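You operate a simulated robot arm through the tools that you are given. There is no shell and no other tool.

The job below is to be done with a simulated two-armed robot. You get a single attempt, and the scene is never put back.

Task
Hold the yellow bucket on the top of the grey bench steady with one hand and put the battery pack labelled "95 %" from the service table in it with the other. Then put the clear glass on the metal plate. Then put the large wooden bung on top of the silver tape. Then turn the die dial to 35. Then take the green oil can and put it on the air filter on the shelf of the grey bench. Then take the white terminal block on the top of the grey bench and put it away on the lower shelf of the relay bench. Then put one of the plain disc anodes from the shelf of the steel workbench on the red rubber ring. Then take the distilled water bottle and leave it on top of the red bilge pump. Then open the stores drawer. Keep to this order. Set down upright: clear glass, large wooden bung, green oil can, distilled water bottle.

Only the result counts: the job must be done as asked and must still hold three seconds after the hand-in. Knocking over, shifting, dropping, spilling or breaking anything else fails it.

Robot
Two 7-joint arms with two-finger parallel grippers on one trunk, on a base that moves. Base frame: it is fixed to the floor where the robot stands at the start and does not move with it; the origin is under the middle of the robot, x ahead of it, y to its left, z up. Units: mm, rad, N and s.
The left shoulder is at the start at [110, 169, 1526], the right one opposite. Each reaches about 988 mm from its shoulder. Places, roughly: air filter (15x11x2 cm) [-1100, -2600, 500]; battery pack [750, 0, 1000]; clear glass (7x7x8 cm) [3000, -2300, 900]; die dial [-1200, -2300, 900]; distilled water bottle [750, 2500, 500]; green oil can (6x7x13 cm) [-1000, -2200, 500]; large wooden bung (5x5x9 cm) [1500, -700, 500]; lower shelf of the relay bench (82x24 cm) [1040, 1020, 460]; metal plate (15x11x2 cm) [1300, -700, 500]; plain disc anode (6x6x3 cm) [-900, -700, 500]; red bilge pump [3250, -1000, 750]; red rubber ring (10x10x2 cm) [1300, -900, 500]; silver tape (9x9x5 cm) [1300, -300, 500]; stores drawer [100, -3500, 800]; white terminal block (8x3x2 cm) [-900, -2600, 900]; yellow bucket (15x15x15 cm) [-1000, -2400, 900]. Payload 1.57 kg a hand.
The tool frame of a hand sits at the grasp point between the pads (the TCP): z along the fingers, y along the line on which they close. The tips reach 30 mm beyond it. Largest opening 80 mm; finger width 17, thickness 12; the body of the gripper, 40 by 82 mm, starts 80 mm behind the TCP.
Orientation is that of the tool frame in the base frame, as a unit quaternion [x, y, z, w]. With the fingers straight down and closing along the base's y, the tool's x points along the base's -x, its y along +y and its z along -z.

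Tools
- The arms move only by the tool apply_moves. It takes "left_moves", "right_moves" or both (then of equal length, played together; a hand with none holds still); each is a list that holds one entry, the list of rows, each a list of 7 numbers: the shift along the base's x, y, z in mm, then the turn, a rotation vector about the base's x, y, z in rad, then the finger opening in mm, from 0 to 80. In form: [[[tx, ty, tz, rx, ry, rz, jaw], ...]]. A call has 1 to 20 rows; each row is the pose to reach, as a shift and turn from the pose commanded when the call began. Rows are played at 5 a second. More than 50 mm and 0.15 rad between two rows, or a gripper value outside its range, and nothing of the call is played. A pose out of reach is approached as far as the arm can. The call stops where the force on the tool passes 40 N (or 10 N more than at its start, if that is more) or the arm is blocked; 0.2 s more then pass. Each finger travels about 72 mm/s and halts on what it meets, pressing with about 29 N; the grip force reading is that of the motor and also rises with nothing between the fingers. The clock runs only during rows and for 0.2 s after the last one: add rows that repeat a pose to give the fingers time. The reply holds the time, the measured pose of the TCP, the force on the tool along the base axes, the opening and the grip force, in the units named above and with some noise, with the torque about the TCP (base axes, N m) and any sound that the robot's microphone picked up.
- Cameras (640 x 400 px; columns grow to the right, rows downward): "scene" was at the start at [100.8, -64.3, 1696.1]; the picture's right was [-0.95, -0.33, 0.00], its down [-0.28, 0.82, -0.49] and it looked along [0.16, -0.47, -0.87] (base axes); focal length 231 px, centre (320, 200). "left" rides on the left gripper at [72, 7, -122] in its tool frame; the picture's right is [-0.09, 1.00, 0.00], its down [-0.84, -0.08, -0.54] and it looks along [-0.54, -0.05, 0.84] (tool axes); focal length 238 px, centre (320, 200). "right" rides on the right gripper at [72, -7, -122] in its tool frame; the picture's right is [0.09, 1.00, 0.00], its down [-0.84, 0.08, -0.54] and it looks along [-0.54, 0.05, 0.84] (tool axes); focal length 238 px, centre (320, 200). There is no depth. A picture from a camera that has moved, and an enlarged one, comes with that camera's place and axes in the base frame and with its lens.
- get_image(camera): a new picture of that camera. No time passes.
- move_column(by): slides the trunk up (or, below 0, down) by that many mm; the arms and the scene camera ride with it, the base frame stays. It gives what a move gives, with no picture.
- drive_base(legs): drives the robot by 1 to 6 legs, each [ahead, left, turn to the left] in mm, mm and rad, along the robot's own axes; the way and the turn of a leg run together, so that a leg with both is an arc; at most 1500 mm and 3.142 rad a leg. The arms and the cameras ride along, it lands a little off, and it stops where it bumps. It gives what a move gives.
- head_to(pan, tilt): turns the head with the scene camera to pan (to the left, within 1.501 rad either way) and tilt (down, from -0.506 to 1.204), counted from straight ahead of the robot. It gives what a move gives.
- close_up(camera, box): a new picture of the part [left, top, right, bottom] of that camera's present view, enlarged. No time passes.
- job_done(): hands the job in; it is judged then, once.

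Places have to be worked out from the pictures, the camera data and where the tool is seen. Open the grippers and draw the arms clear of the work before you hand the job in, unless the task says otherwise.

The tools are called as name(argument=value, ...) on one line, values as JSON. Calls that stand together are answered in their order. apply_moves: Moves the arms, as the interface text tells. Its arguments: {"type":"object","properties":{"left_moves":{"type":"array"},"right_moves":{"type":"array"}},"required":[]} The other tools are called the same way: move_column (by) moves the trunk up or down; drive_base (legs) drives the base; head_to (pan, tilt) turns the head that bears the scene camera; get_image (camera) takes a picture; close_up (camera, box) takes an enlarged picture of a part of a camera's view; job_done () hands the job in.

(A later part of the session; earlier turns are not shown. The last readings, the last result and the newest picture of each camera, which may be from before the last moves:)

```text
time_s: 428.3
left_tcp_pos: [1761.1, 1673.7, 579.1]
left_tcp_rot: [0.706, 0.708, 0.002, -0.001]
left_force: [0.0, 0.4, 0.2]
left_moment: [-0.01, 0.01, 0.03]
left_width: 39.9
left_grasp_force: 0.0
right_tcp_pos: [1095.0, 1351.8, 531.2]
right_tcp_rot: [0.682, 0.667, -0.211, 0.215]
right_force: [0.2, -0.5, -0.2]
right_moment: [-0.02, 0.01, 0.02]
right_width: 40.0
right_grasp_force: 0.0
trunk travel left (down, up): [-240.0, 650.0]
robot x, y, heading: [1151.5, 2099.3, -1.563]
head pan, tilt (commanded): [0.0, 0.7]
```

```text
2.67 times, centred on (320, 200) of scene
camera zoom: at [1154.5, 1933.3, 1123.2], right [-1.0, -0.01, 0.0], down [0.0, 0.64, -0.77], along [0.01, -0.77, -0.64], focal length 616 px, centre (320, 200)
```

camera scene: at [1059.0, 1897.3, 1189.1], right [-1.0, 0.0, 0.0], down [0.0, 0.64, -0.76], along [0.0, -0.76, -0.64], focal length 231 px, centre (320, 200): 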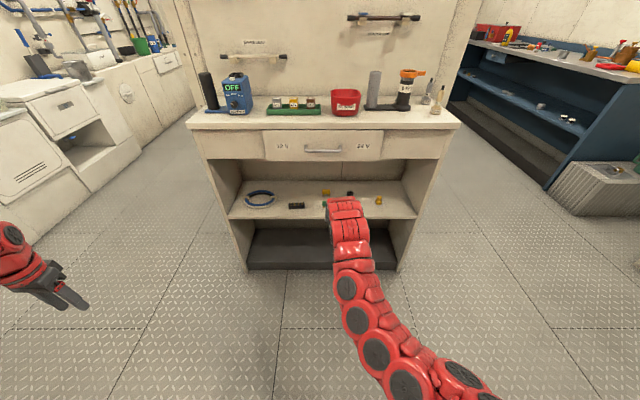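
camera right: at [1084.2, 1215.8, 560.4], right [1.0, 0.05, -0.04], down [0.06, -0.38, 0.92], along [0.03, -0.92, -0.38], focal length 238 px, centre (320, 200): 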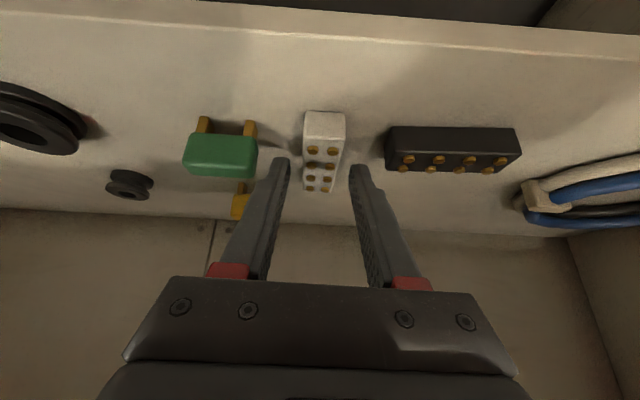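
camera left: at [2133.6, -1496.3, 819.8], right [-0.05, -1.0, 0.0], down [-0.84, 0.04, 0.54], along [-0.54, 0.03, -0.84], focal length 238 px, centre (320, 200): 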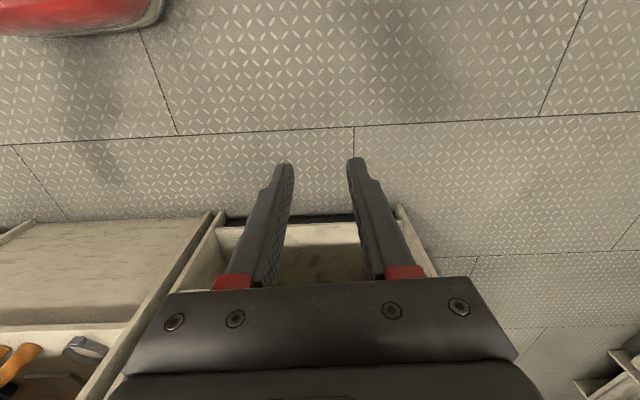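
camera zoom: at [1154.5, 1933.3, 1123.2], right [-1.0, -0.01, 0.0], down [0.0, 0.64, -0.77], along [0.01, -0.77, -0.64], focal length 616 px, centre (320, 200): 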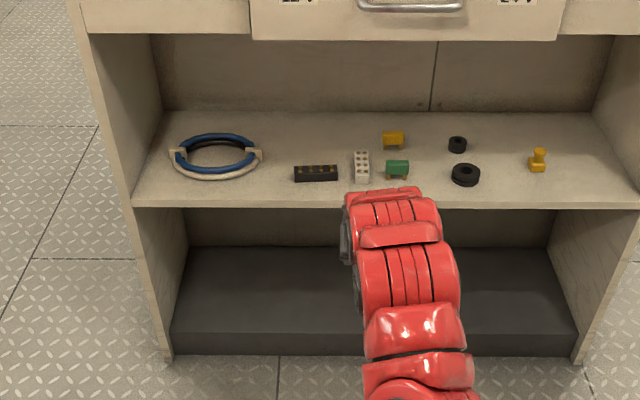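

Step 6 confirmed. Next: the anode. I bring the left arm inward/forward so it will clear the booth on the way.

apply_moves(left_moves=[[[-30, -25, 10, 0, 0, 0, 40], [-60, -50, 20, 0, 0, 0, 40], [-95, -75, 30, 0, 0, 0, 40], [-130, -100, 40, 0, 0, 0, 40], [-170, -125, 50, 0, 0, 0, 40], [-210, -150, 60, 0, 0, 0, 40], [-245, -180, 70, 0, 0, 0, 40], [-280, -210, 80, 0, 0, 0, 40], [-315, -230, 90, 0, 0, 0, 40], [-350, -230, 90, 0, 0, 0, 40], [-350, -230, 90, 0, 0, 0, 40]]])

drive_base(legs=[[0, -1080, 0]])

get_image(camera="scene")

```text
time_s: 430.7
left_tcp_pos: [1412.8, 1445.5, 669.3]
left_tcp_rot: [0.706, 0.709, 0.002, -0.001]
left_force: [-0.4, -0.4, 0.1]
left_moment: [-0.06, -0.01, 0.03]
left_width: 40.0
left_grasp_force: 0.1
left hand out of reach, approached as far as the arm can: row 2, 3, 4, 5
right_tcp_pos: [1094.5, 1351.7, 532.3]
right_tcp_rot: [0.681, 0.668, -0.209, 0.215]
right_force: [0.5, 0.5, 0.4]
right_moment: [0.01, -0.01, -0.01]
right_width: 39.6
right_grasp_force: 0.1
trunk travel left (down, up): [-240.0, 650.0]
robot x, y, heading: [1153.7, 2097.8, -1.564]
head pan, tilt (commanded): [0.0, 0.7]
```

```text
time_s: 436.2
left_tcp_pos: [327.2, 1439.7, 668.9]
left_tcp_rot: [0.708, 0.706, 0.002, -0.001]
left_force: [0.3, 0.2, 0.8]
left_moment: [-0.01, -0.01, -0.02]
left_width: 39.8
left_grasp_force: 0.0
right_tcp_pos: [7.4, 1347.0, 532.7]
right_tcp_rot: [0.684, 0.665, -0.21, 0.213]
right_force: [-0.1, -0.2, 0.5]
right_moment: [0.0, 0.0, 0.0]
right_width: 40.1
right_grasp_force: 0.0
trunk travel left (down, up): [-240.0, 650.0]
robot x, y, heading: [67.9, 2099.7, -1.572]
head pan, tilt (commanded): [0.0, 0.7]
```

```text
taken
camera scene: at [70.5, 1928.3, 1123.1], right [-1.0, 0.0, 0.0], down [0.0, 0.64, -0.76], along [0.0, -0.76, -0.64], focal length 231 px, centre (320, 200)
```

scene: 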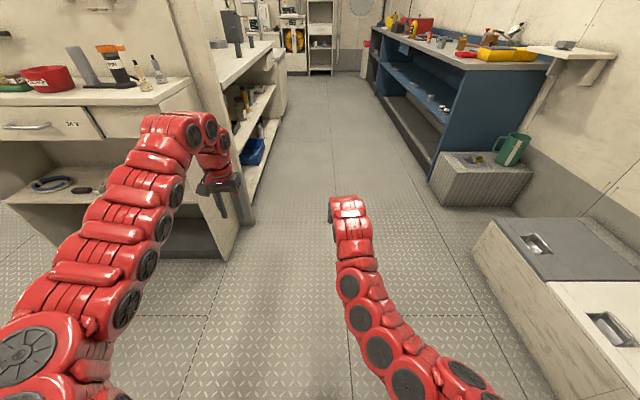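

The aisle is clear. I drive to y≈−420 and turn right to face the steel workbench.

drive_base(legs=[[1500, 0, 0], [1020, 0, 0], [0, 0, -1.57]])

head_to(pan=0.0, tilt=0.55)

get_image(camera="scene")

```text
time_s: 452.5
left_tcp_pos: [-536.7, -787.6, 669.3]
left_tcp_rot: [0.999, 0.036, 0.001, 0.0]
left_force: [-0.6, -0.1, 0.5]
left_moment: [-0.02, 0.03, 0.01]
left_width: 39.8
left_grasp_force: 0.1
right_tcp_pos: [-652.1, -476.2, 532.1]
right_tcp_rot: [0.954, 0.022, -0.299, 0.014]
right_force: [-0.4, 0.4, 0.2]
right_moment: [-0.03, 0.0, -0.01]
right_width: 40.0
right_grasp_force: 0.0
trunk travel left (down, up): [-240.0, 650.0]
robot x, y, heading: [101.1, -482.1, -3.068]
head pan, tilt (commanded): [0.0, 0.7]
```

```text
time_s: 453.2
left_tcp_pos: [-535.9, -787.3, 669.2]
left_tcp_rot: [0.999, 0.035, 0.002, 0.001]
left_force: [-0.4, 0.4, 0.0]
left_moment: [0.0, 0.04, 0.01]
left_width: 39.9
left_grasp_force: 0.0
right_tcp_pos: [-650.7, -475.2, 532.3]
right_tcp_rot: [0.954, 0.023, -0.299, 0.014]
right_force: [-0.7, 0.2, 0.2]
right_moment: [-0.01, 0.01, 0.0]
right_width: 39.8
right_grasp_force: 0.0
trunk travel left (down, up): [-240.0, 650.0]
robot x, y, heading: [98.4, -482.3, -3.069]
head pan, tilt (commanded): [0.0, 0.55]
```

```text
taken
camera scene: at [-71.8, -497.9, 1136.2], right [-0.08, 1.0, 0.0], down [0.52, 0.04, -0.85], along [-0.85, -0.06, -0.52], focal length 231 px, centre (320, 200)
```

scene: 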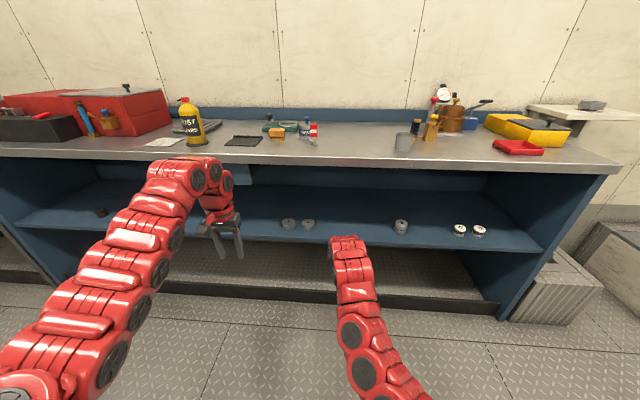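

The shelf holds several discs. I zoom in to tell the plain disc anodes from the others.

close_up(camera="scene", box=[250, 195, 410, 255])

close_up(camera="scene", box=[380, 200, 520, 255])

close_up(camera="scene", box=[20, 180, 180, 260])

```text
4.00 times, centred on (330, 225) of scene
camera zoom: at [-71.8, -497.9, 1136.2], right [-0.08, 1.0, 0.0], down [0.52, 0.04, -0.85], along [-0.85, -0.06, -0.52], focal length 923 px, centre (280, 100)
```

zoom: 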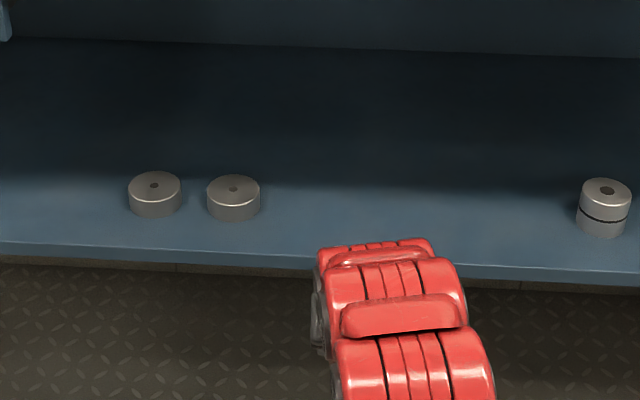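

```text
4.57 times, centred on (450, 228) of scene
camera zoom: at [-71.8, -497.9, 1136.2], right [-0.08, 1.0, 0.0], down [0.52, 0.04, -0.85], along [-0.85, -0.06, -0.52], focal length 1055 px, centre (-274, 74)
```

zoom: 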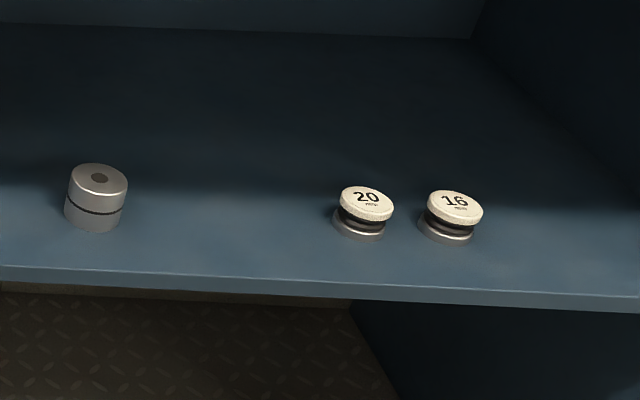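

```text
4.00 times, centred on (100, 220) of scene
camera zoom: at [-71.8, -497.9, 1136.2], right [-0.08, 1.0, 0.0], down [0.52, 0.04, -0.85], along [-0.85, -0.06, -0.52], focal length 923 px, centre (1200, 120)
```

zoom: 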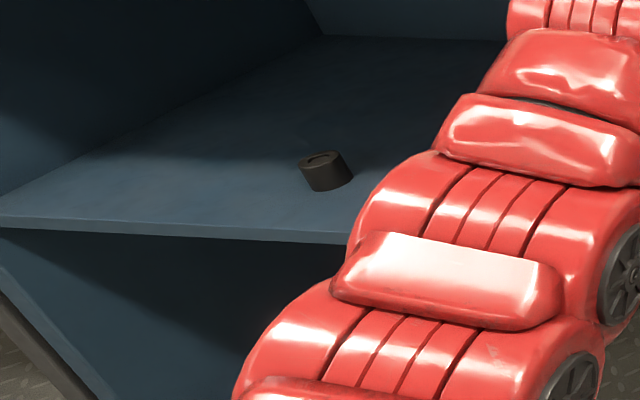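

The two plain discs are at ≈(-900, -611) and (-899, -700). I'll take the right one. I straighten the base, strafe left 190 mm and pitch the hand to ~40°.

drive_base(legs=[[0, 0, -0.073], [0, 192, 0]])

apply_moves(right_moves=[[[0, 0, 10, 0, 0.1, 0, 55], [0, 0, 20, 0, 0.2, 0, 72], [0, 0, 25, 0, 0.26, 0, 72], [0, 0, 25, 0, 0.26, 0, 72]]])

get_image(camera="right")

```text
time_s: 455.3
left_tcp_pos: [-555.8, -934.9, 669.3]
left_tcp_rot: [1.0, -0.002, 0.001, 0.001]
left_force: [-0.2, 0.3, 0.0]
left_moment: [-0.02, -0.01, 0.02]
left_width: 40.1
left_grasp_force: 0.0
right_tcp_pos: [-648.8, -615.0, 532.1]
right_tcp_rot: [0.954, -0.013, -0.3, 0.002]
right_force: [0.2, -0.2, 0.7]
right_moment: [0.02, 0.0, 0.01]
right_width: 40.0
right_grasp_force: 0.1
trunk travel left (down, up): [-240.0, 650.0]
robot x, y, heading: [100.3, -679.6, -3.139]
head pan, tilt (commanded): [0.0, 0.55]
```

```text
time_s: 456.3
left_tcp_pos: [-557.8, -935.1, 668.9]
left_tcp_rot: [1.0, -0.001, 0.002, 0.001]
left_force: [-0.3, 0.3, -0.1]
left_moment: [0.0, -0.03, 0.01]
left_width: 39.9
left_grasp_force: 0.1
right_tcp_pos: [-679.3, -632.3, 552.4]
right_tcp_rot: [0.907, -0.014, -0.421, 0.003]
right_force: [0.3, 0.0, -0.9]
right_moment: [0.01, 0.02, -0.03]
right_width: 71.9
right_grasp_force: 0.1
right hand out of reach, approached as far as the arm can: row 1, 2, 3, 4
trunk travel left (down, up): [-240.0, 650.0]
robot x, y, heading: [100.8, -682.9, -3.139]
head pan, tilt (commanded): [0.0, 0.55]
```

```text
taken
camera right: at [-540.6, -628.0, 576.0], right [0.04, -1.0, -0.05], down [-0.13, -0.06, 0.99], along [-0.99, -0.03, -0.13], focal length 238 px, centre (320, 200)
```

right: 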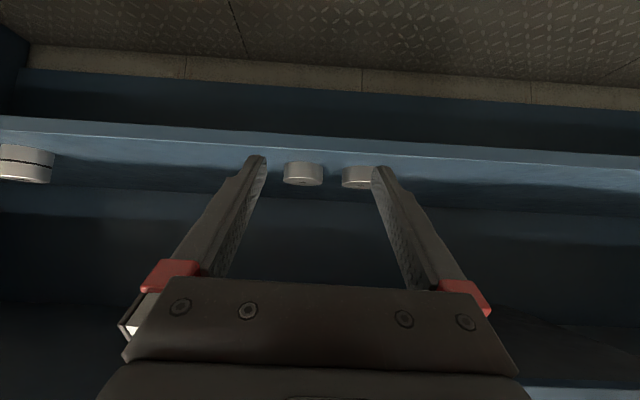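

Disc at y≈−610, z≈480–510. I shift the hand +22 mm in y and drive ahead 150 mm above the shelf level.

apply_moves(right_moves=[[[0, 11, 0, 0, 0, 0, 76], [0, 22, 0, 0, 0, 0, 76], [0, 22, 0, 0, 0, 0, 76]]])

drive_base(legs=[[150, 0, 0]])

get_image(camera="right")

```text
time_s: 457.1
left_tcp_pos: [-556.5, -934.7, 668.7]
left_tcp_rot: [1.0, -0.001, 0.001, 0.002]
left_force: [0.6, 0.2, 0.0]
left_moment: [0.02, 0.0, 0.0]
left_width: 39.8
left_grasp_force: 0.3
right_tcp_pos: [-687.7, -616.4, 551.2]
right_tcp_rot: [0.906, -0.015, -0.422, 0.003]
right_force: [0.5, 0.0, -0.6]
right_moment: [0.0, -0.03, -0.01]
right_width: 76.0
right_grasp_force: 0.1
right hand out of reach, approached as far as the arm can: row 1, 2, 3
trunk travel left (down, up): [-240.0, 650.0]
robot x, y, heading: [97.7, -678.1, -3.144]
head pan, tilt (commanded): [0.0, 0.55]
```

```text
time_s: 458.4
left_tcp_pos: [-704.6, -939.4, 668.6]
left_tcp_rot: [1.0, 0.002, 0.003, 0.001]
left_force: [1.1, 0.4, 0.5]
left_moment: [0.03, -0.06, 0.02]
left_width: 40.0
left_grasp_force: 0.0
right_tcp_pos: [-836.4, -622.3, 551.4]
right_tcp_rot: [0.907, -0.011, -0.42, 0.005]
right_force: [-0.2, -0.4, -0.6]
right_moment: [-0.01, 0.06, 0.02]
right_width: 76.2
right_grasp_force: 0.1
trunk travel left (down, up): [-240.0, 650.0]
robot x, y, heading: [-47.3, -677.2, -3.139]
head pan, tilt (commanded): [0.0, 0.55]
```

```text
taken
camera right: at [-697.1, -616.8, 574.3], right [0.04, -1.0, -0.05], down [-0.13, -0.06, 0.99], along [-0.99, -0.04, -0.13], focal length 238 px, centre (320, 200)
```

right: 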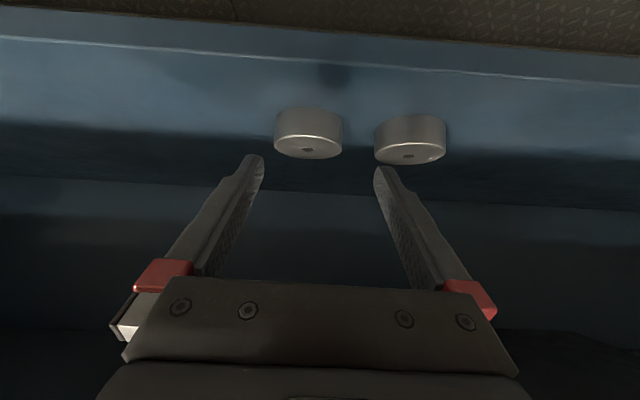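

The disc is ≈10 mm toward +y of the hand. I correct with the base and advance 42 mm.

drive_base(legs=[[42, -11, 0]])

get_image(camera="right")

```text
time_s: 459.3
left_tcp_pos: [-745.1, -928.5, 668.0]
left_tcp_rot: [1.0, 0.001, 0.003, 0.001]
left_force: [-0.5, -0.4, 0.4]
left_moment: [0.0, -0.02, 0.01]
left_width: 40.1
left_grasp_force: 0.1
right_tcp_pos: [-877.4, -611.5, 550.0]
right_tcp_rot: [0.907, -0.012, -0.42, 0.005]
right_force: [0.7, 0.5, -0.9]
right_moment: [-0.01, 0.0, -0.01]
right_width: 76.1
right_grasp_force: 0.0
trunk travel left (down, up): [-240.0, 650.0]
robot x, y, heading: [-89.1, -666.8, -3.134]
head pan, tilt (commanded): [0.0, 0.55]
```

```text
taken
camera right: at [-738.4, -606.3, 574.2], right [0.04, -1.0, -0.05], down [-0.13, -0.06, 0.99], along [-0.99, -0.04, -0.13], focal length 238 px, centre (320, 200)
```

right: 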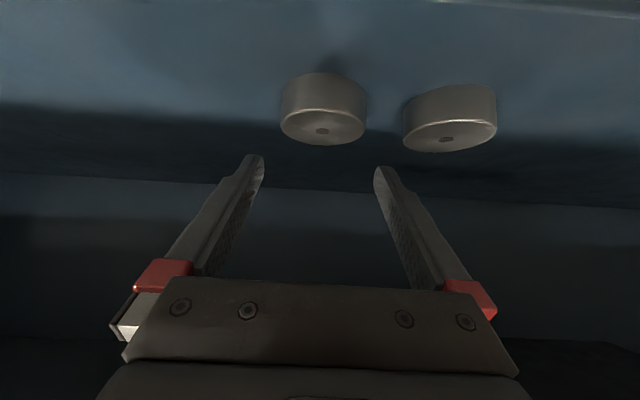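

Aligned: disc at ≈(-890, -611), TCP (-877, -611.5). I lower the trunk 40 mm so the fingers straddle the disc.

move_column(by=-38)

get_image(camera="right")

```text
time_s: 460.2
left_tcp_pos: [-744.8, -928.3, 631.2]
left_tcp_rot: [1.0, 0.001, 0.001, 0.001]
left_force: [0.3, 0.1, 0.2]
left_moment: [-0.02, 0.03, 0.02]
left_width: 39.8
left_grasp_force: 0.1
right_tcp_pos: [-877.8, -610.7, 514.1]
right_tcp_rot: [0.907, -0.012, -0.421, 0.004]
right_force: [0.0, 0.2, -0.4]
right_moment: [0.02, 0.0, 0.02]
right_width: 76.2
right_grasp_force: 0.0
trunk travel left (down, up): [-202.0, 688.0]
robot x, y, heading: [-89.0, -670.8, -3.135]
head pan, tilt (commanded): [0.0, 0.55]
```

```text
taken
camera right: at [-737.9, -606.2, 537.0], right [0.04, -1.0, -0.05], down [-0.13, -0.06, 0.99], along [-0.99, -0.04, -0.13], focal length 238 px, centre (320, 200)
```

right: 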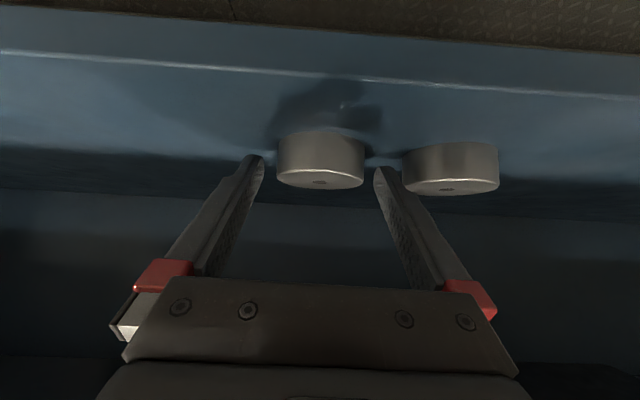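

The disc is well between the fingers. I lower 4 mm and close.

move_column(by=-4)

apply_moves(right_moves=[[[0, 0, 0, 0, 0, 0, 68], [0, 0, 0, 0, 0, 0, 60], [0, 0, 0, 0, 0, 0, 52], [0, 0, 0, 0, 0, 0, 45], [0, 0, 0, 0, 0, 0, 45], [0, 0, 0, 0, 0, 0, 45]]])

move_column(by=60)

get_image(camera="right")

```text
time_s: 460.7
left_tcp_pos: [-744.1, -929.3, 626.7]
left_tcp_rot: [1.0, 0.001, 0.0, 0.001]
left_force: [0.0, -0.1, 0.3]
left_moment: [0.0, 0.03, 0.0]
left_width: 39.9
left_grasp_force: 0.0
right_tcp_pos: [-876.1, -609.7, 509.3]
right_tcp_rot: [0.907, -0.012, -0.421, 0.004]
right_force: [-0.4, 0.2, -0.6]
right_moment: [-0.04, 0.04, 0.01]
right_width: 75.8
right_grasp_force: 0.1
trunk travel left (down, up): [-198.0, 692.0]
robot x, y, heading: [-89.5, -667.8, -3.136]
head pan, tilt (commanded): [0.0, 0.55]
```

```text
time_s: 462.1
left_tcp_pos: [-744.6, -929.0, 626.5]
left_tcp_rot: [1.0, 0.001, 0.002, 0.001]
left_force: [0.1, 0.1, -0.6]
left_moment: [0.01, 0.03, -0.04]
left_width: 39.9
left_grasp_force: 0.0
right_tcp_pos: [-877.5, -611.9, 509.2]
right_tcp_rot: [0.907, -0.011, -0.422, 0.005]
right_force: [-0.7, -1.1, 0.1]
right_moment: [-0.05, -0.08, 0.01]
right_width: 58.8
right_grasp_force: 29.2
trunk travel left (down, up): [-198.0, 692.0]
robot x, y, heading: [-90.9, -666.8, -3.137]
head pan, tilt (commanded): [0.0, 0.55]
```

```text
time_s: 463.1
left_tcp_pos: [-744.7, -930.5, 686.5]
left_tcp_rot: [1.0, 0.001, 0.002, 0.001]
left_force: [0.2, -0.6, 0.1]
left_moment: [0.0, -0.02, 0.0]
left_width: 40.1
left_grasp_force: 0.1
right_tcp_pos: [-878.0, -611.6, 569.1]
right_tcp_rot: [0.907, -0.012, -0.421, 0.005]
right_force: [-1.0, 0.3, -4.0]
right_moment: [0.03, -0.12, 0.01]
right_width: 58.4
right_grasp_force: 29.1
trunk travel left (down, up): [-258.0, 632.0]
robot x, y, heading: [-92.6, -667.8, -3.134]
head pan, tilt (commanded): [0.0, 0.55]
```

```text
taken
camera right: at [-738.4, -606.2, 592.0], right [0.04, -1.0, -0.05], down [-0.13, -0.06, 0.99], along [-0.99, -0.04, -0.13], focal length 238 px, centre (320, 200)
```

right: 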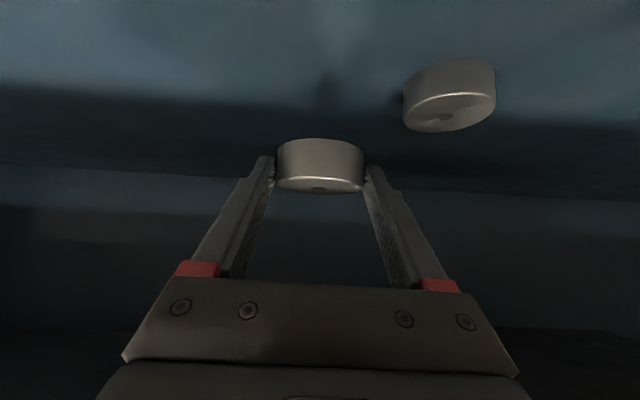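

The anode is held (≈4 N). I drive out: back, turn left, and go down the aisle.

drive_base(legs=[[-150, 0, 0], [0, 0, 1.565], [1450, 0, 0]])

drive_base(legs=[[0, 0, 1.571]])

head_to(pan=0.0, tilt=0.4)

get_image(camera="scene")

```text
time_s: 475.2
left_tcp_pos: [384.4, -2788.3, 686.7]
left_tcp_rot: [0.693, 0.721, 0.003, -0.001]
left_force: [0.9, -0.9, 0.4]
left_moment: [0.0, 0.02, 0.02]
left_width: 39.9
left_grasp_force: 0.1
right_tcp_pos: [71.3, -2932.5, 567.5]
right_tcp_rot: [0.638, 0.646, -0.288, 0.306]
right_force: [0.1, 0.1, -4.2]
right_moment: [0.1, 0.0, 0.0]
right_width: 58.0
right_grasp_force: 28.9
trunk travel left (down, up): [-258.0, 632.0]
robot x, y, heading: [100.1, -2141.7, -1.53]
head pan, tilt (commanded): [0.0, 0.55]
```

```text
time_s: 479.4
left_tcp_pos: [746.2, -1862.8, 685.7]
left_tcp_rot: [-0.017, 1.0, 0.0, -0.003]
left_force: [0.5, -0.2, 0.7]
left_moment: [-0.01, 0.0, -0.05]
left_width: 40.0
left_grasp_force: 0.1
right_tcp_pos: [889.4, -2175.2, 569.4]
right_tcp_rot: [-0.003, 0.907, 0.012, 0.42]
right_force: [-0.2, 0.7, -4.3]
right_moment: [0.03, 0.08, -0.01]
right_width: 58.0
right_grasp_force: 29.1
trunk travel left (down, up): [-258.0, 632.0]
robot x, y, heading: [99.3, -2140.7, 0.039]
head pan, tilt (commanded): [0.0, 0.55]
```

```text
time_s: 480.1
left_tcp_pos: [746.7, -1861.8, 687.5]
left_tcp_rot: [-0.017, 1.0, 0.001, -0.003]
left_force: [-0.2, 0.0, -0.1]
left_moment: [-0.02, 0.01, 0.01]
left_width: 39.9
left_grasp_force: 0.0
right_tcp_pos: [889.2, -2174.7, 569.2]
right_tcp_rot: [-0.003, 0.907, 0.012, 0.42]
right_force: [-0.3, 0.3, -4.0]
right_moment: [0.0, 0.09, 0.0]
right_width: 58.4
right_grasp_force: 29.2
trunk travel left (down, up): [-258.0, 632.0]
robot x, y, heading: [99.8, -2145.7, 0.041]
head pan, tilt (commanded): [0.0, 0.4]
```

```text
taken
camera scene: at [272.3, -2137.8, 1167.8], right [0.04, -1.0, 0.0], down [-0.39, -0.02, -0.92], along [0.92, 0.04, -0.39], focal length 231 px, centre (320, 200)
```

scene: 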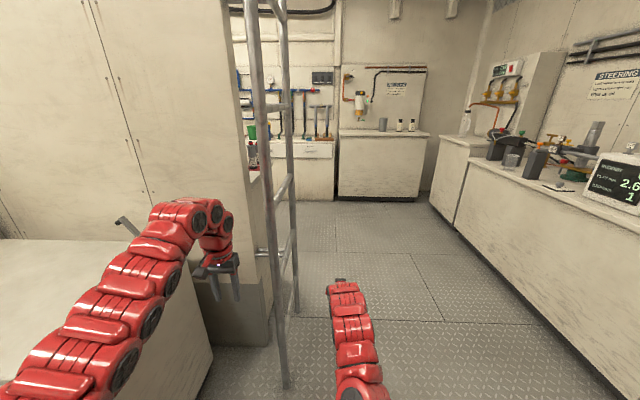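

The ladder foot is at ≈(900, -1957), near my left hand. I strafe right 420 mm first, straighten, then drive ahead.

drive_base(legs=[[-60, -100, 0], [0, -320, -0.04], [1500, 0, 0], [380, 0, 0]])

get_image(camera="scene")

```text
time_s: 492.2
left_tcp_pos: [2595.7, -2326.6, 686.8]
left_tcp_rot: [0.005, 1.0, 0.002, -0.003]
left_force: [0.8, -0.1, -0.8]
left_moment: [0.02, -0.01, -0.01]
left_width: 39.9
left_grasp_force: 0.1
right_tcp_pos: [2724.0, -2645.5, 567.8]
right_tcp_rot: [0.016, 0.907, 0.003, 0.421]
right_force: [-0.5, -0.5, -3.5]
right_moment: [-0.01, 0.11, -0.03]
right_width: 58.4
right_grasp_force: 28.9
trunk travel left (down, up): [-258.0, 632.0]
robot x, y, heading: [1939.3, -2582.2, -0.008]
head pan, tilt (commanded): [0.0, 0.4]
```

```text
taken
camera scene: at [2110.8, -2582.3, 1167.7], right [0.0, -1.0, 0.0], down [-0.39, 0.0, -0.92], along [0.92, 0.0, -0.39], focal length 231 px, centre (320, 200)
```

scene: 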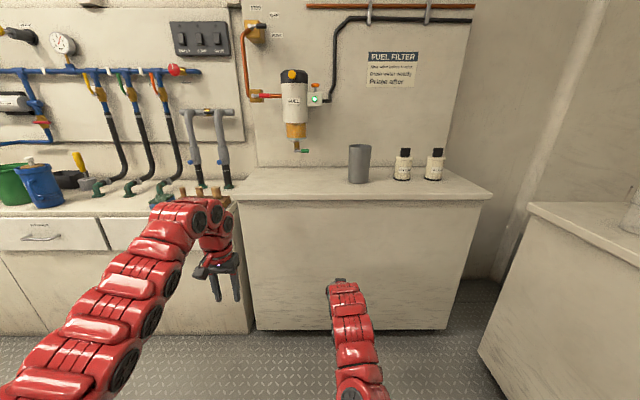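

Now I turn left, shift right into the aisle centre and drive up to y≈−930.

drive_base(legs=[[0, 0, 1.579], [0, -500, 0], [1000, 0, 0], [640, 0, 0]])

```text
time_s: 507.1
left_tcp_pos: [2144.8, -244.4, 687.7]
left_tcp_rot: [0.711, -0.703, 0.002, 0.002]
left_force: [0.0, -1.1, 0.0]
left_moment: [0.0, 0.01, 0.01]
left_width: 40.0
left_grasp_force: 0.1
right_tcp_pos: [2460.2, -110.1, 567.2]
right_tcp_rot: [-0.636, 0.647, 0.302, 0.292]
right_force: [0.3, 1.1, -5.4]
right_moment: [-0.13, 0.01, 0.03]
right_width: 58.1
right_grasp_force: 28.4
trunk travel left (down, up): [-258.0, 632.0]
robot x, y, heading: [2409.7, -898.2, 1.585]
head pan, tilt (commanded): [0.0, 0.4]
```

I shift 45 mm right and turn left to face the wooden bench.

drive_base(legs=[[0, -45, 0], [0, 0, 1.557]])

head_to(pan=0.0, tilt=0.6)

get_image(camera="scene")

get_image(camera="right")

```text
time_s: 511.8
left_tcp_pos: [1799.5, -1154.6, 686.1]
left_tcp_rot: [1.0, 0.0, 0.003, 0.0]
left_force: [0.2, -1.1, 0.5]
left_moment: [0.0, -0.02, -0.01]
left_width: 39.9
left_grasp_force: 0.0
right_tcp_pos: [1668.0, -837.3, 569.9]
right_tcp_rot: [0.907, -0.012, -0.421, 0.004]
right_force: [-0.1, 0.3, -3.9]
right_moment: [0.0, -0.15, 0.05]
right_width: 58.1
right_grasp_force: 28.9
trunk travel left (down, up): [-258.0, 632.0]
robot x, y, heading: [2456.1, -895.7, -3.135]
head pan, tilt (commanded): [0.0, 0.4]
```

```text
time_s: 512.5
left_tcp_pos: [1799.1, -1153.7, 686.3]
left_tcp_rot: [1.0, -0.001, 0.003, 0.002]
left_force: [-0.6, -1.0, 0.0]
left_moment: [-0.03, 0.0, 0.01]
left_width: 40.1
left_grasp_force: 0.1
right_tcp_pos: [1668.0, -837.6, 567.7]
right_tcp_rot: [0.908, -0.012, -0.419, 0.004]
right_force: [-0.9, 0.4, -4.6]
right_moment: [0.02, -0.11, 0.03]
right_width: 57.8
right_grasp_force: 28.8
trunk travel left (down, up): [-258.0, 632.0]
robot x, y, heading: [2454.5, -898.1, -3.14]
head pan, tilt (commanded): [0.0, 0.6]
```

```text
taken
camera scene: at [2285.0, -899.5, 1149.7], right [0.0, 1.0, 0.0], down [0.56, 0.0, -0.83], along [-0.83, 0.0, -0.56], focal length 231 px, centre (320, 200)
```

scene: 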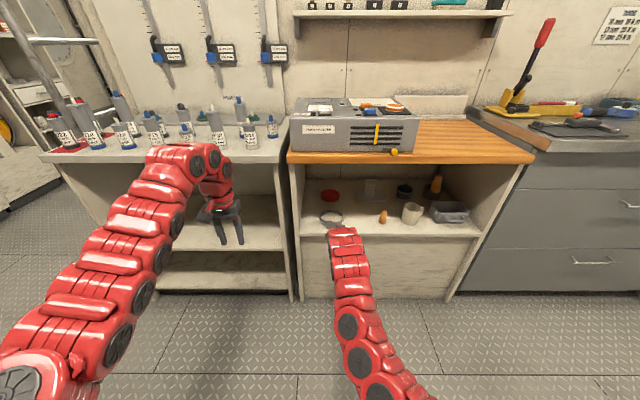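

```text
taken
camera right: at [1807.0, -831.9, 591.9], right [0.04, -1.0, -0.05], down [-0.13, -0.06, 0.99], along [-0.99, -0.03, -0.13], focal length 238 px, centre (320, 200)
```

right: 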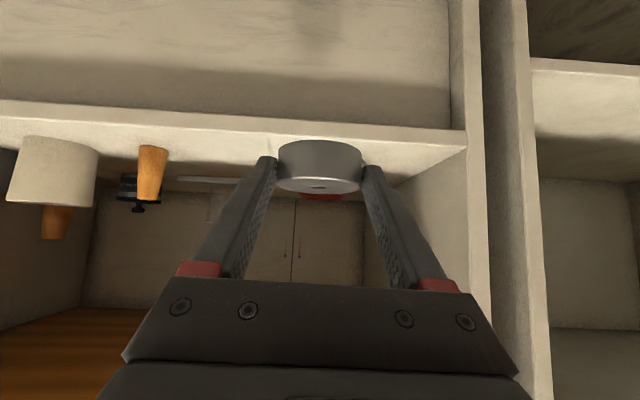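

The left arm must be tucked out before I drive in. I do that and zoom on the ring.

apply_moves(left_moves=[[[25, -35, -10, 0, 0, 0, 40], [50, -70, -20, 0, 0, 0, 40], [75, -105, -30, 0, 0, 0, 40], [100, -140, -40, 0, 0, 0, 40], [125, -175, -50, 0, 0, 0, 40], [150, -210, -60, 0, 0, 0, 40], [175, -245, -70, 0, 0, 0, 40], [200, -280, -80, 0, 0, 0, 40], [225, -315, -90, 0, 0, 0, 40], [240, -335, -100, 0, 0, 0, 40]]])

close_up(camera="scene", box=[290, 150, 490, 260])

```text
time_s: 514.7
left_tcp_pos: [2025.2, -1488.9, 599.7]
left_tcp_rot: [1.0, -0.001, 0.003, 0.001]
left_force: [-0.9, 0.7, 0.7]
left_moment: [-0.03, 0.01, -0.01]
left_width: 40.0
left_grasp_force: 0.1
left hand out of reach, approached as far as the arm can: row 3, 4, 5, 6, 7, 8, 9, 10
right_tcp_pos: [1668.9, -836.6, 567.9]
right_tcp_rot: [0.908, -0.012, -0.42, 0.004]
right_force: [0.1, 0.0, -4.6]
right_moment: [-0.02, -0.09, 0.01]
right_width: 57.8
right_grasp_force: 29.3
trunk travel left (down, up): [-258.0, 632.0]
robot x, y, heading: [2455.1, -897.5, -3.141]
head pan, tilt (commanded): [0.0, 0.6]
```

```text
3.20 times, centred on (390, 205) of scene
camera zoom: at [2284.6, -899.1, 1149.6], right [0.0, 1.0, 0.0], down [0.57, 0.0, -0.82], along [-0.82, 0.0, -0.57], focal length 739 px, centre (96, 184)
```

zoom: 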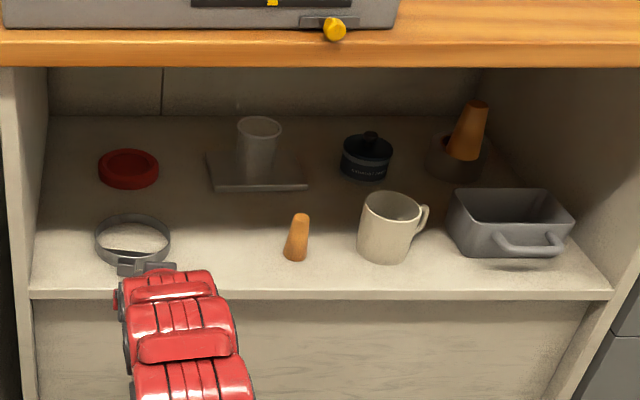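

Ring centre ≈(1306, -849), with the hose clamp in front of it (top ≈530). For clearance under the bench top I lower the trunk 170 mm in two steps while raising/extending the arm.

move_column(by=-85)

apply_moves(right_moves=[[[-10, 0, 22, 0, 0, 0, 45], [-20, 0, 45, 0, 0, 0, 45], [-30, 0, 68, 0, 0, 0, 45], [-38, 0, 90, 0, 0, 0, 45], [-38, 0, 90, 0, 0, 0, 45]]])

move_column(by=-85)

apply_moves(right_moves=[[[-7, 0, 22, 0, 0, 0, 45], [-14, 0, 45, 0, 0, 0, 45], [-20, 0, 68, 0, 0, 0, 45], [-27, 0, 95, 0, 0, 0, 45], [-27, 0, 95, 0, 0, 0, 45]]])

get_image(camera="right")

get_image(camera="scene")

```text
time_s: 516.0
left_tcp_pos: [2024.9, -1489.0, 515.4]
left_tcp_rot: [1.0, 0.0, 0.002, 0.0]
left_force: [0.2, -0.5, -0.4]
left_moment: [0.0, -0.01, 0.0]
left_width: 39.7
left_grasp_force: 0.1
right_tcp_pos: [1669.7, -837.2, 483.7]
right_tcp_rot: [0.907, -0.014, -0.42, 0.004]
right_force: [0.8, -0.3, -4.3]
right_moment: [-0.02, -0.1, 0.01]
right_width: 57.7
right_grasp_force: 28.6
trunk travel left (down, up): [-173.0, 717.0]
robot x, y, heading: [2455.6, -898.2, -3.137]
head pan, tilt (commanded): [0.0, 0.6]
```

```text
time_s: 517.1
left_tcp_pos: [2025.1, -1490.6, 515.5]
left_tcp_rot: [1.0, 0.0, 0.002, 0.001]
left_force: [0.0, 0.0, 0.3]
left_moment: [-0.02, -0.02, 0.02]
left_width: 39.9
left_grasp_force: 0.2
right_tcp_pos: [1630.3, -836.7, 576.1]
right_tcp_rot: [0.908, -0.014, -0.42, 0.004]
right_force: [-0.3, -0.1, -4.1]
right_moment: [-0.03, -0.1, 0.02]
right_width: 57.9
right_grasp_force: 28.9
trunk travel left (down, up): [-173.0, 717.0]
robot x, y, heading: [2455.8, -896.0, -3.138]
head pan, tilt (commanded): [0.0, 0.6]
```

```text
time_s: 518.4
left_tcp_pos: [2024.9, -1489.4, 430.5]
left_tcp_rot: [1.0, 0.001, 0.003, 0.0]
left_force: [0.1, 0.3, 0.6]
left_moment: [-0.04, 0.03, 0.03]
left_width: 40.0
left_grasp_force: 0.0
right_tcp_pos: [1631.6, -837.5, 489.0]
right_tcp_rot: [0.909, -0.012, -0.417, 0.004]
right_force: [6.6, 0.3, -6.7]
right_moment: [0.02, -0.19, -0.02]
right_width: 58.5
right_grasp_force: 29.0
trunk travel left (down, up): [-88.0, 802.0]
robot x, y, heading: [2455.3, -896.2, -3.134]
head pan, tilt (commanded): [0.0, 0.6]
```

```text
time_s: 519.6
left_tcp_pos: [2025.8, -1489.3, 430.0]
left_tcp_rot: [1.0, 0.001, 0.002, 0.001]
left_force: [0.7, 0.4, 0.2]
left_moment: [0.0, -0.02, -0.01]
left_width: 39.8
left_grasp_force: 0.1
right_tcp_pos: [1602.3, -836.6, 585.0]
right_tcp_rot: [0.907, -0.013, -0.421, 0.004]
right_force: [0.2, -0.5, -4.6]
right_moment: [-0.01, -0.08, 0.0]
right_width: 58.6
right_grasp_force: 28.8
trunk travel left (down, up): [-88.0, 802.0]
robot x, y, heading: [2455.9, -899.1, -3.139]
head pan, tilt (commanded): [0.0, 0.6]
```

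```text
taken
camera right: at [1741.1, -830.8, 608.4], right [0.04, -1.0, -0.05], down [-0.13, -0.06, 0.99], along [-0.99, -0.03, -0.13], focal length 238 px, centre (320, 200)
```

right: 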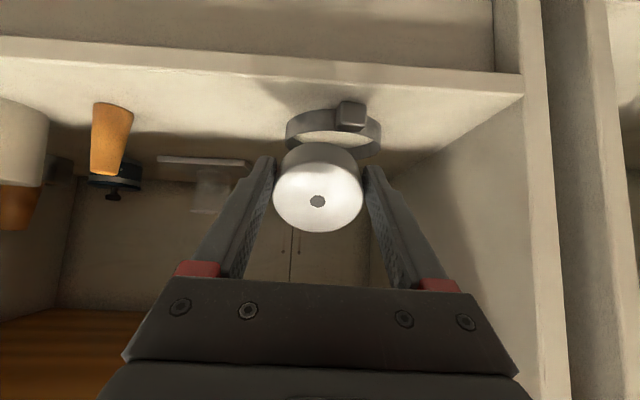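

```text
taken
camera scene: at [2285.1, -899.5, 979.6], right [0.0, 1.0, 0.0], down [0.57, 0.0, -0.82], along [-0.82, 0.0, -0.57], focal length 231 px, centre (320, 200)
```

scene: 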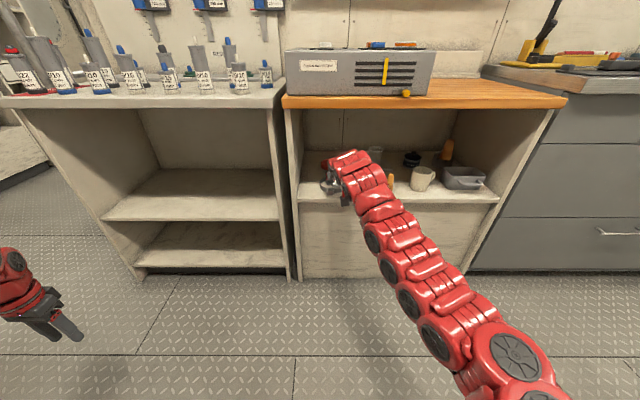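

The disc seems to have touched the shelf edge and pivoted in the grip. I zoom in to judge its tilt.

close_up(camera="right", box=[240, 90, 400, 250])

close_up(camera="scene", box=[290, 130, 410, 220])

```text
2.50 times, centred on (320, 170) of right
camera zoom: at [1741.1, -830.8, 608.4], right [0.04, -1.0, -0.05], down [-0.13, -0.06, 0.99], along [-0.99, -0.03, -0.13], focal length 596 px, centre (320, 275)
```

zoom: 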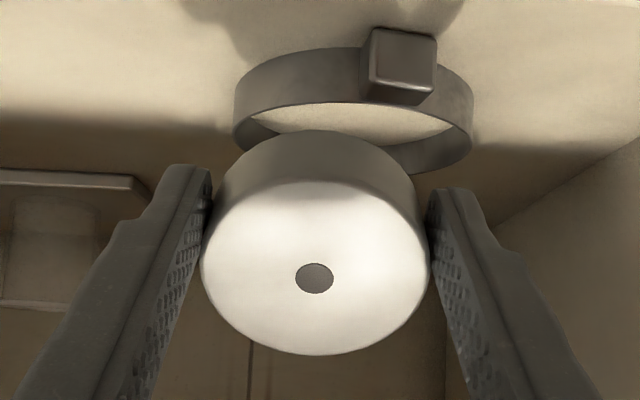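

```text
4.44 times, centred on (350, 175) of scene
camera zoom: at [2285.1, -899.5, 979.6], right [0.0, 1.0, 0.0], down [0.57, 0.0, -0.82], along [-0.82, 0.0, -0.57], focal length 1026 px, centre (187, 311)
```

zoom: 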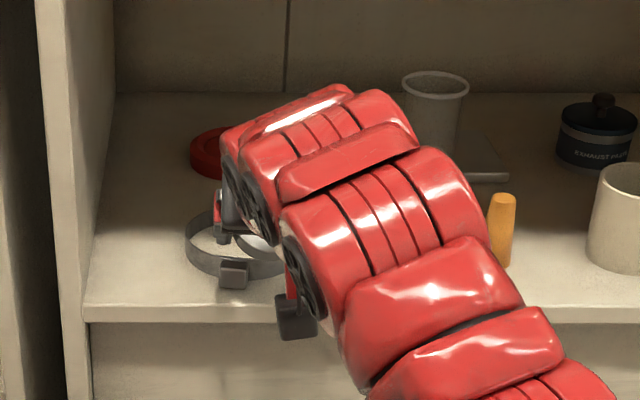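

The disc has pivoted ≈40° (near edge low). I'll lower its near edge onto the ring and press along the finger direction so it turns flat again. First: shift y −12, up 5 mm, and drive in 190 mm above the clamp.

apply_moves(right_moves=[[[0, -6, 3, 0, 0, 0, 45], [0, -12, 5, 0, 0, 0, 45], [0, -12, 5, 0, 0, 0, 45]]])

drive_base(legs=[[150, 0, 0]])

get_image(camera="right")

get_image(camera="scene")

```text
time_s: 520.4
left_tcp_pos: [2024.6, -1489.1, 430.0]
left_tcp_rot: [1.0, 0.0, 0.003, 0.001]
left_force: [-0.2, -0.7, 0.0]
left_moment: [0.03, -0.04, 0.02]
left_width: 40.4
left_grasp_force: 0.0
right_tcp_pos: [1603.3, -848.7, 590.8]
right_tcp_rot: [0.907, -0.013, -0.42, 0.004]
right_force: [-0.8, -0.9, -3.8]
right_moment: [0.0, -0.09, 0.01]
right_width: 58.8
right_grasp_force: 29.0
trunk travel left (down, up): [-88.0, 802.0]
robot x, y, heading: [2454.8, -898.5, -3.137]
head pan, tilt (commanded): [0.0, 0.6]
```

```text
time_s: 521.7
left_tcp_pos: [1879.2, -1491.5, 429.6]
left_tcp_rot: [1.0, 0.002, 0.003, 0.001]
left_force: [0.2, -0.1, 0.4]
left_moment: [-0.01, -0.02, 0.01]
left_width: 39.8
left_grasp_force: 0.0
right_tcp_pos: [1456.4, -851.7, 590.7]
right_tcp_rot: [0.908, -0.011, -0.42, 0.005]
right_force: [0.4, 0.8, -4.8]
right_moment: [0.0, -0.13, -0.04]
right_width: 58.8
right_grasp_force: 29.0
trunk travel left (down, up): [-88.0, 802.0]
robot x, y, heading: [2307.9, -899.0, -3.133]
head pan, tilt (commanded): [0.0, 0.6]
```

```text
taken
camera right: at [1595.7, -846.6, 613.6], right [0.04, -1.0, -0.05], down [-0.13, -0.06, 0.99], along [-0.99, -0.04, -0.13], focal length 238 px, centre (320, 200)
```

right: 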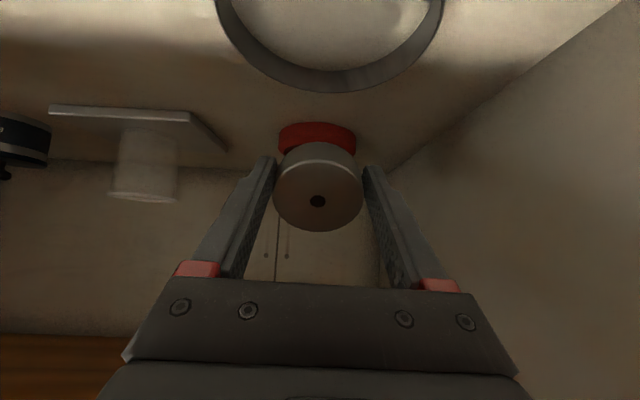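

```text
taken
camera scene: at [2138.0, -900.8, 979.6], right [-0.01, 1.0, 0.0], down [0.57, 0.0, -0.82], along [-0.82, -0.01, -0.57], focal length 231 px, centre (320, 200)
```

scene: 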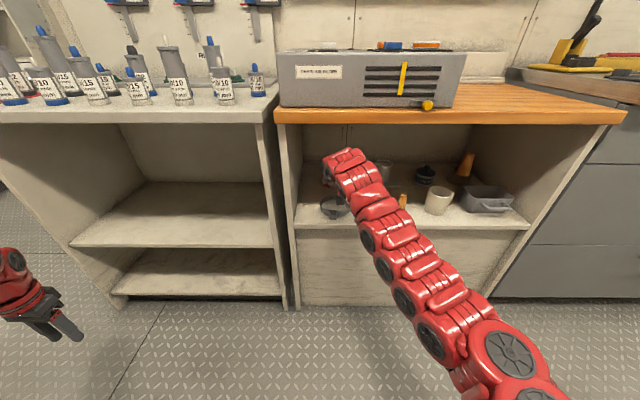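

Lateral alignment with the ring is within 2 mm. I drive in another 118 mm.

drive_base(legs=[[118, 0, 0]])

get_image(camera="right")

close_up(camera="scene", box=[270, 100, 540, 250])

```text
time_s: 522.9
left_tcp_pos: [1764.8, -1492.9, 429.6]
left_tcp_rot: [1.0, 0.003, 0.002, 0.0]
left_force: [0.8, -0.6, -1.0]
left_moment: [0.01, 0.02, 0.01]
left_width: 39.9
left_grasp_force: 0.0
right_tcp_pos: [1340.5, -856.1, 589.4]
right_tcp_rot: [0.908, -0.01, -0.419, 0.006]
right_force: [-0.5, -0.2, -3.9]
right_moment: [0.02, -0.09, -0.02]
right_width: 58.8
right_grasp_force: 28.6
trunk travel left (down, up): [-88.0, 802.0]
robot x, y, heading: [2189.2, -899.4, -3.133]
head pan, tilt (commanded): [0.0, 0.6]
```

```text
taken
camera right: at [1479.5, -849.3, 613.5], right [0.05, -1.0, -0.05], down [-0.13, -0.06, 0.99], along [-0.99, -0.04, -0.13], focal length 238 px, centre (320, 200)
```

right: 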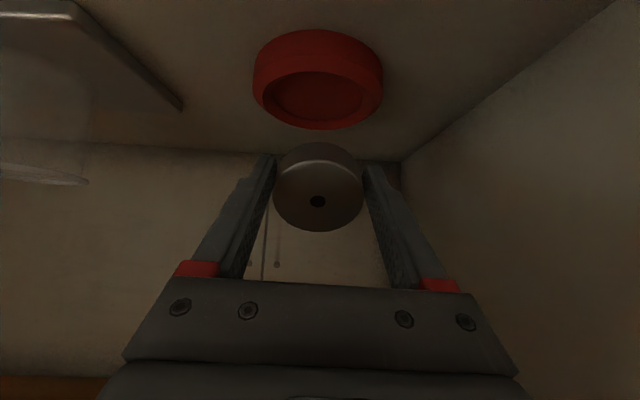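

```text
2.37 times, centred on (405, 175) of scene
camera zoom: at [2021.9, -902.1, 979.6], right [-0.01, 1.0, 0.0], down [0.57, 0.01, -0.82], along [-0.82, -0.01, -0.57], focal length 547 px, centre (118, 259)
```

zoom: 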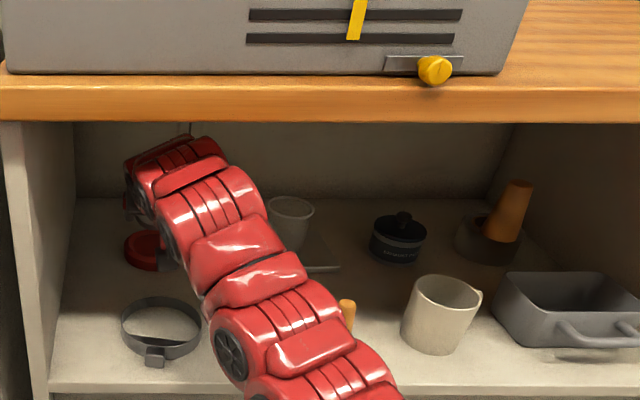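

Ring centre ≈(1314, -850). I shift +6 mm in y and lower the trunk 20 mm.

apply_moves(right_moves=[[[0, 3, 0, 0, 0, 0, 45], [0, 6, 0, 0, 0, 0, 45], [0, 6, 0, 0, 0, 0, 45]]])

move_column(by=-19)

get_image(camera="right")

```text
time_s: 523.7
left_tcp_pos: [1764.2, -1494.9, 429.4]
left_tcp_rot: [1.0, 0.002, 0.003, 0.0]
left_force: [1.3, -0.3, 0.7]
left_moment: [0.02, 0.02, 0.04]
left_width: 40.0
left_grasp_force: 0.1
right_tcp_pos: [1339.5, -848.8, 589.1]
right_tcp_rot: [0.908, -0.012, -0.419, 0.005]
right_force: [-0.1, -0.5, -3.8]
right_moment: [0.01, -0.14, 0.0]
right_width: 58.6
right_grasp_force: 28.4
trunk travel left (down, up): [-88.0, 802.0]
robot x, y, heading: [2193.5, -897.6, -3.128]
head pan, tilt (commanded): [0.0, 0.6]
```

```text
time_s: 524.4
left_tcp_pos: [1764.9, -1492.6, 409.5]
left_tcp_rot: [1.0, 0.003, 0.003, 0.001]
left_force: [0.0, 0.8, 0.7]
left_moment: [0.01, 0.03, 0.02]
left_width: 40.3
left_grasp_force: 0.1
right_tcp_pos: [1339.2, -848.8, 571.6]
right_tcp_rot: [0.907, -0.01, -0.421, 0.005]
right_force: [0.1, 0.5, -4.8]
right_moment: [0.02, -0.12, 0.01]
right_width: 58.7
right_grasp_force: 29.1
trunk travel left (down, up): [-69.0, 821.0]
robot x, y, heading: [2195.0, -897.3, -3.135]
head pan, tilt (commanded): [0.0, 0.6]
```

```text
taken
camera right: at [1478.9, -842.3, 594.8], right [0.05, -1.0, -0.05], down [-0.13, -0.06, 0.99], along [-0.99, -0.04, -0.13], focal length 238 px, centre (320, 200)
```

right: 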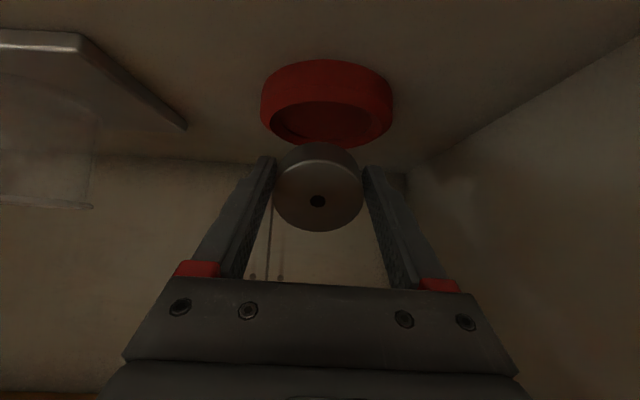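

Still aligned. I lower in small steps until the near edge touches the ring.

move_column(by=-5)

move_column(by=-3)

```text
time_s: 524.9
left_tcp_pos: [1764.4, -1493.3, 405.5]
left_tcp_rot: [1.0, 0.002, 0.002, 0.002]
left_force: [0.8, 0.4, -0.1]
left_moment: [0.0, -0.01, 0.03]
left_width: 40.0
left_grasp_force: 0.1
right_tcp_pos: [1339.8, -848.1, 566.3]
right_tcp_rot: [0.907, -0.011, -0.42, 0.005]
right_force: [-0.4, -0.2, -3.9]
right_moment: [0.0, -0.07, 0.0]
right_width: 58.6
right_grasp_force: 29.1
trunk travel left (down, up): [-64.0, 826.0]
robot x, y, heading: [2195.6, -896.8, -3.133]
head pan, tilt (commanded): [0.0, 0.6]
```

```text
time_s: 525.5
left_tcp_pos: [1764.1, -1493.5, 401.9]
left_tcp_rot: [1.0, 0.003, 0.002, 0.0]
left_force: [0.3, 0.3, -0.8]
left_moment: [0.03, -0.03, 0.02]
left_width: 40.3
left_grasp_force: 0.1
right_tcp_pos: [1340.2, -847.7, 563.3]
right_tcp_rot: [0.908, -0.011, -0.42, 0.004]
right_force: [0.7, -0.8, -4.3]
right_moment: [0.03, -0.08, -0.05]
right_width: 58.8
right_grasp_force: 29.1
trunk travel left (down, up): [-61.0, 829.0]
robot x, y, heading: [2188.3, -898.9, -3.13]
head pan, tilt (commanded): [0.0, 0.6]
```

No contact yet at 563. I continue.

move_column(by=-3)

move_column(by=-3)

get_image(camera="right")

```text
time_s: 526.0
left_tcp_pos: [1765.1, -1492.7, 400.0]
left_tcp_rot: [1.0, 0.003, 0.003, 0.001]
left_force: [-0.2, 0.0, 0.3]
left_moment: [0.03, -0.01, -0.04]
left_width: 40.0
left_grasp_force: 0.0
right_tcp_pos: [1339.4, -847.7, 561.1]
right_tcp_rot: [0.908, -0.011, -0.42, 0.005]
right_force: [-0.4, -0.9, -4.4]
right_moment: [-0.01, -0.04, 0.01]
right_width: 58.6
right_grasp_force: 28.8
trunk travel left (down, up): [-58.0, 832.0]
robot x, y, heading: [2195.9, -901.0, -3.128]
head pan, tilt (commanded): [0.0, 0.6]
```

```text
time_s: 526.5
left_tcp_pos: [1764.9, -1494.1, 396.3]
left_tcp_rot: [1.0, 0.002, 0.002, 0.0]
left_force: [-0.2, -0.2, -0.4]
left_moment: [-0.01, 0.03, -0.02]
left_width: 40.3
left_grasp_force: 0.1
right_tcp_pos: [1339.9, -847.8, 556.5]
right_tcp_rot: [0.907, -0.012, -0.42, 0.004]
right_force: [-0.6, -0.2, -3.8]
right_moment: [-0.04, -0.07, 0.0]
right_width: 58.7
right_grasp_force: 28.7
trunk travel left (down, up): [-55.0, 835.0]
robot x, y, heading: [2188.3, -899.1, -3.136]
head pan, tilt (commanded): [0.0, 0.6]
```

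```text
taken
camera right: at [1478.8, -842.3, 580.6], right [0.05, -1.0, -0.05], down [-0.13, -0.06, 0.99], along [-0.99, -0.04, -0.13], focal length 238 px, centre (320, 200)
```

right: 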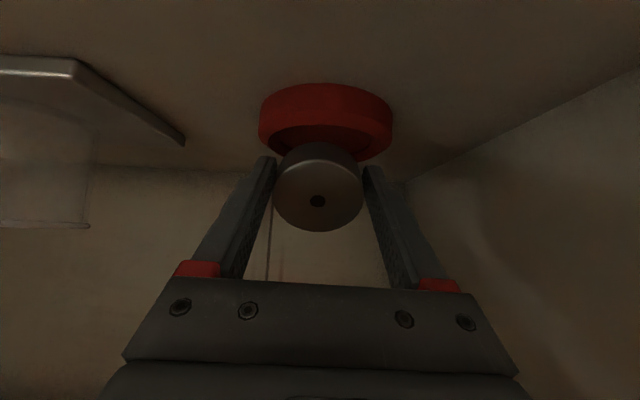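

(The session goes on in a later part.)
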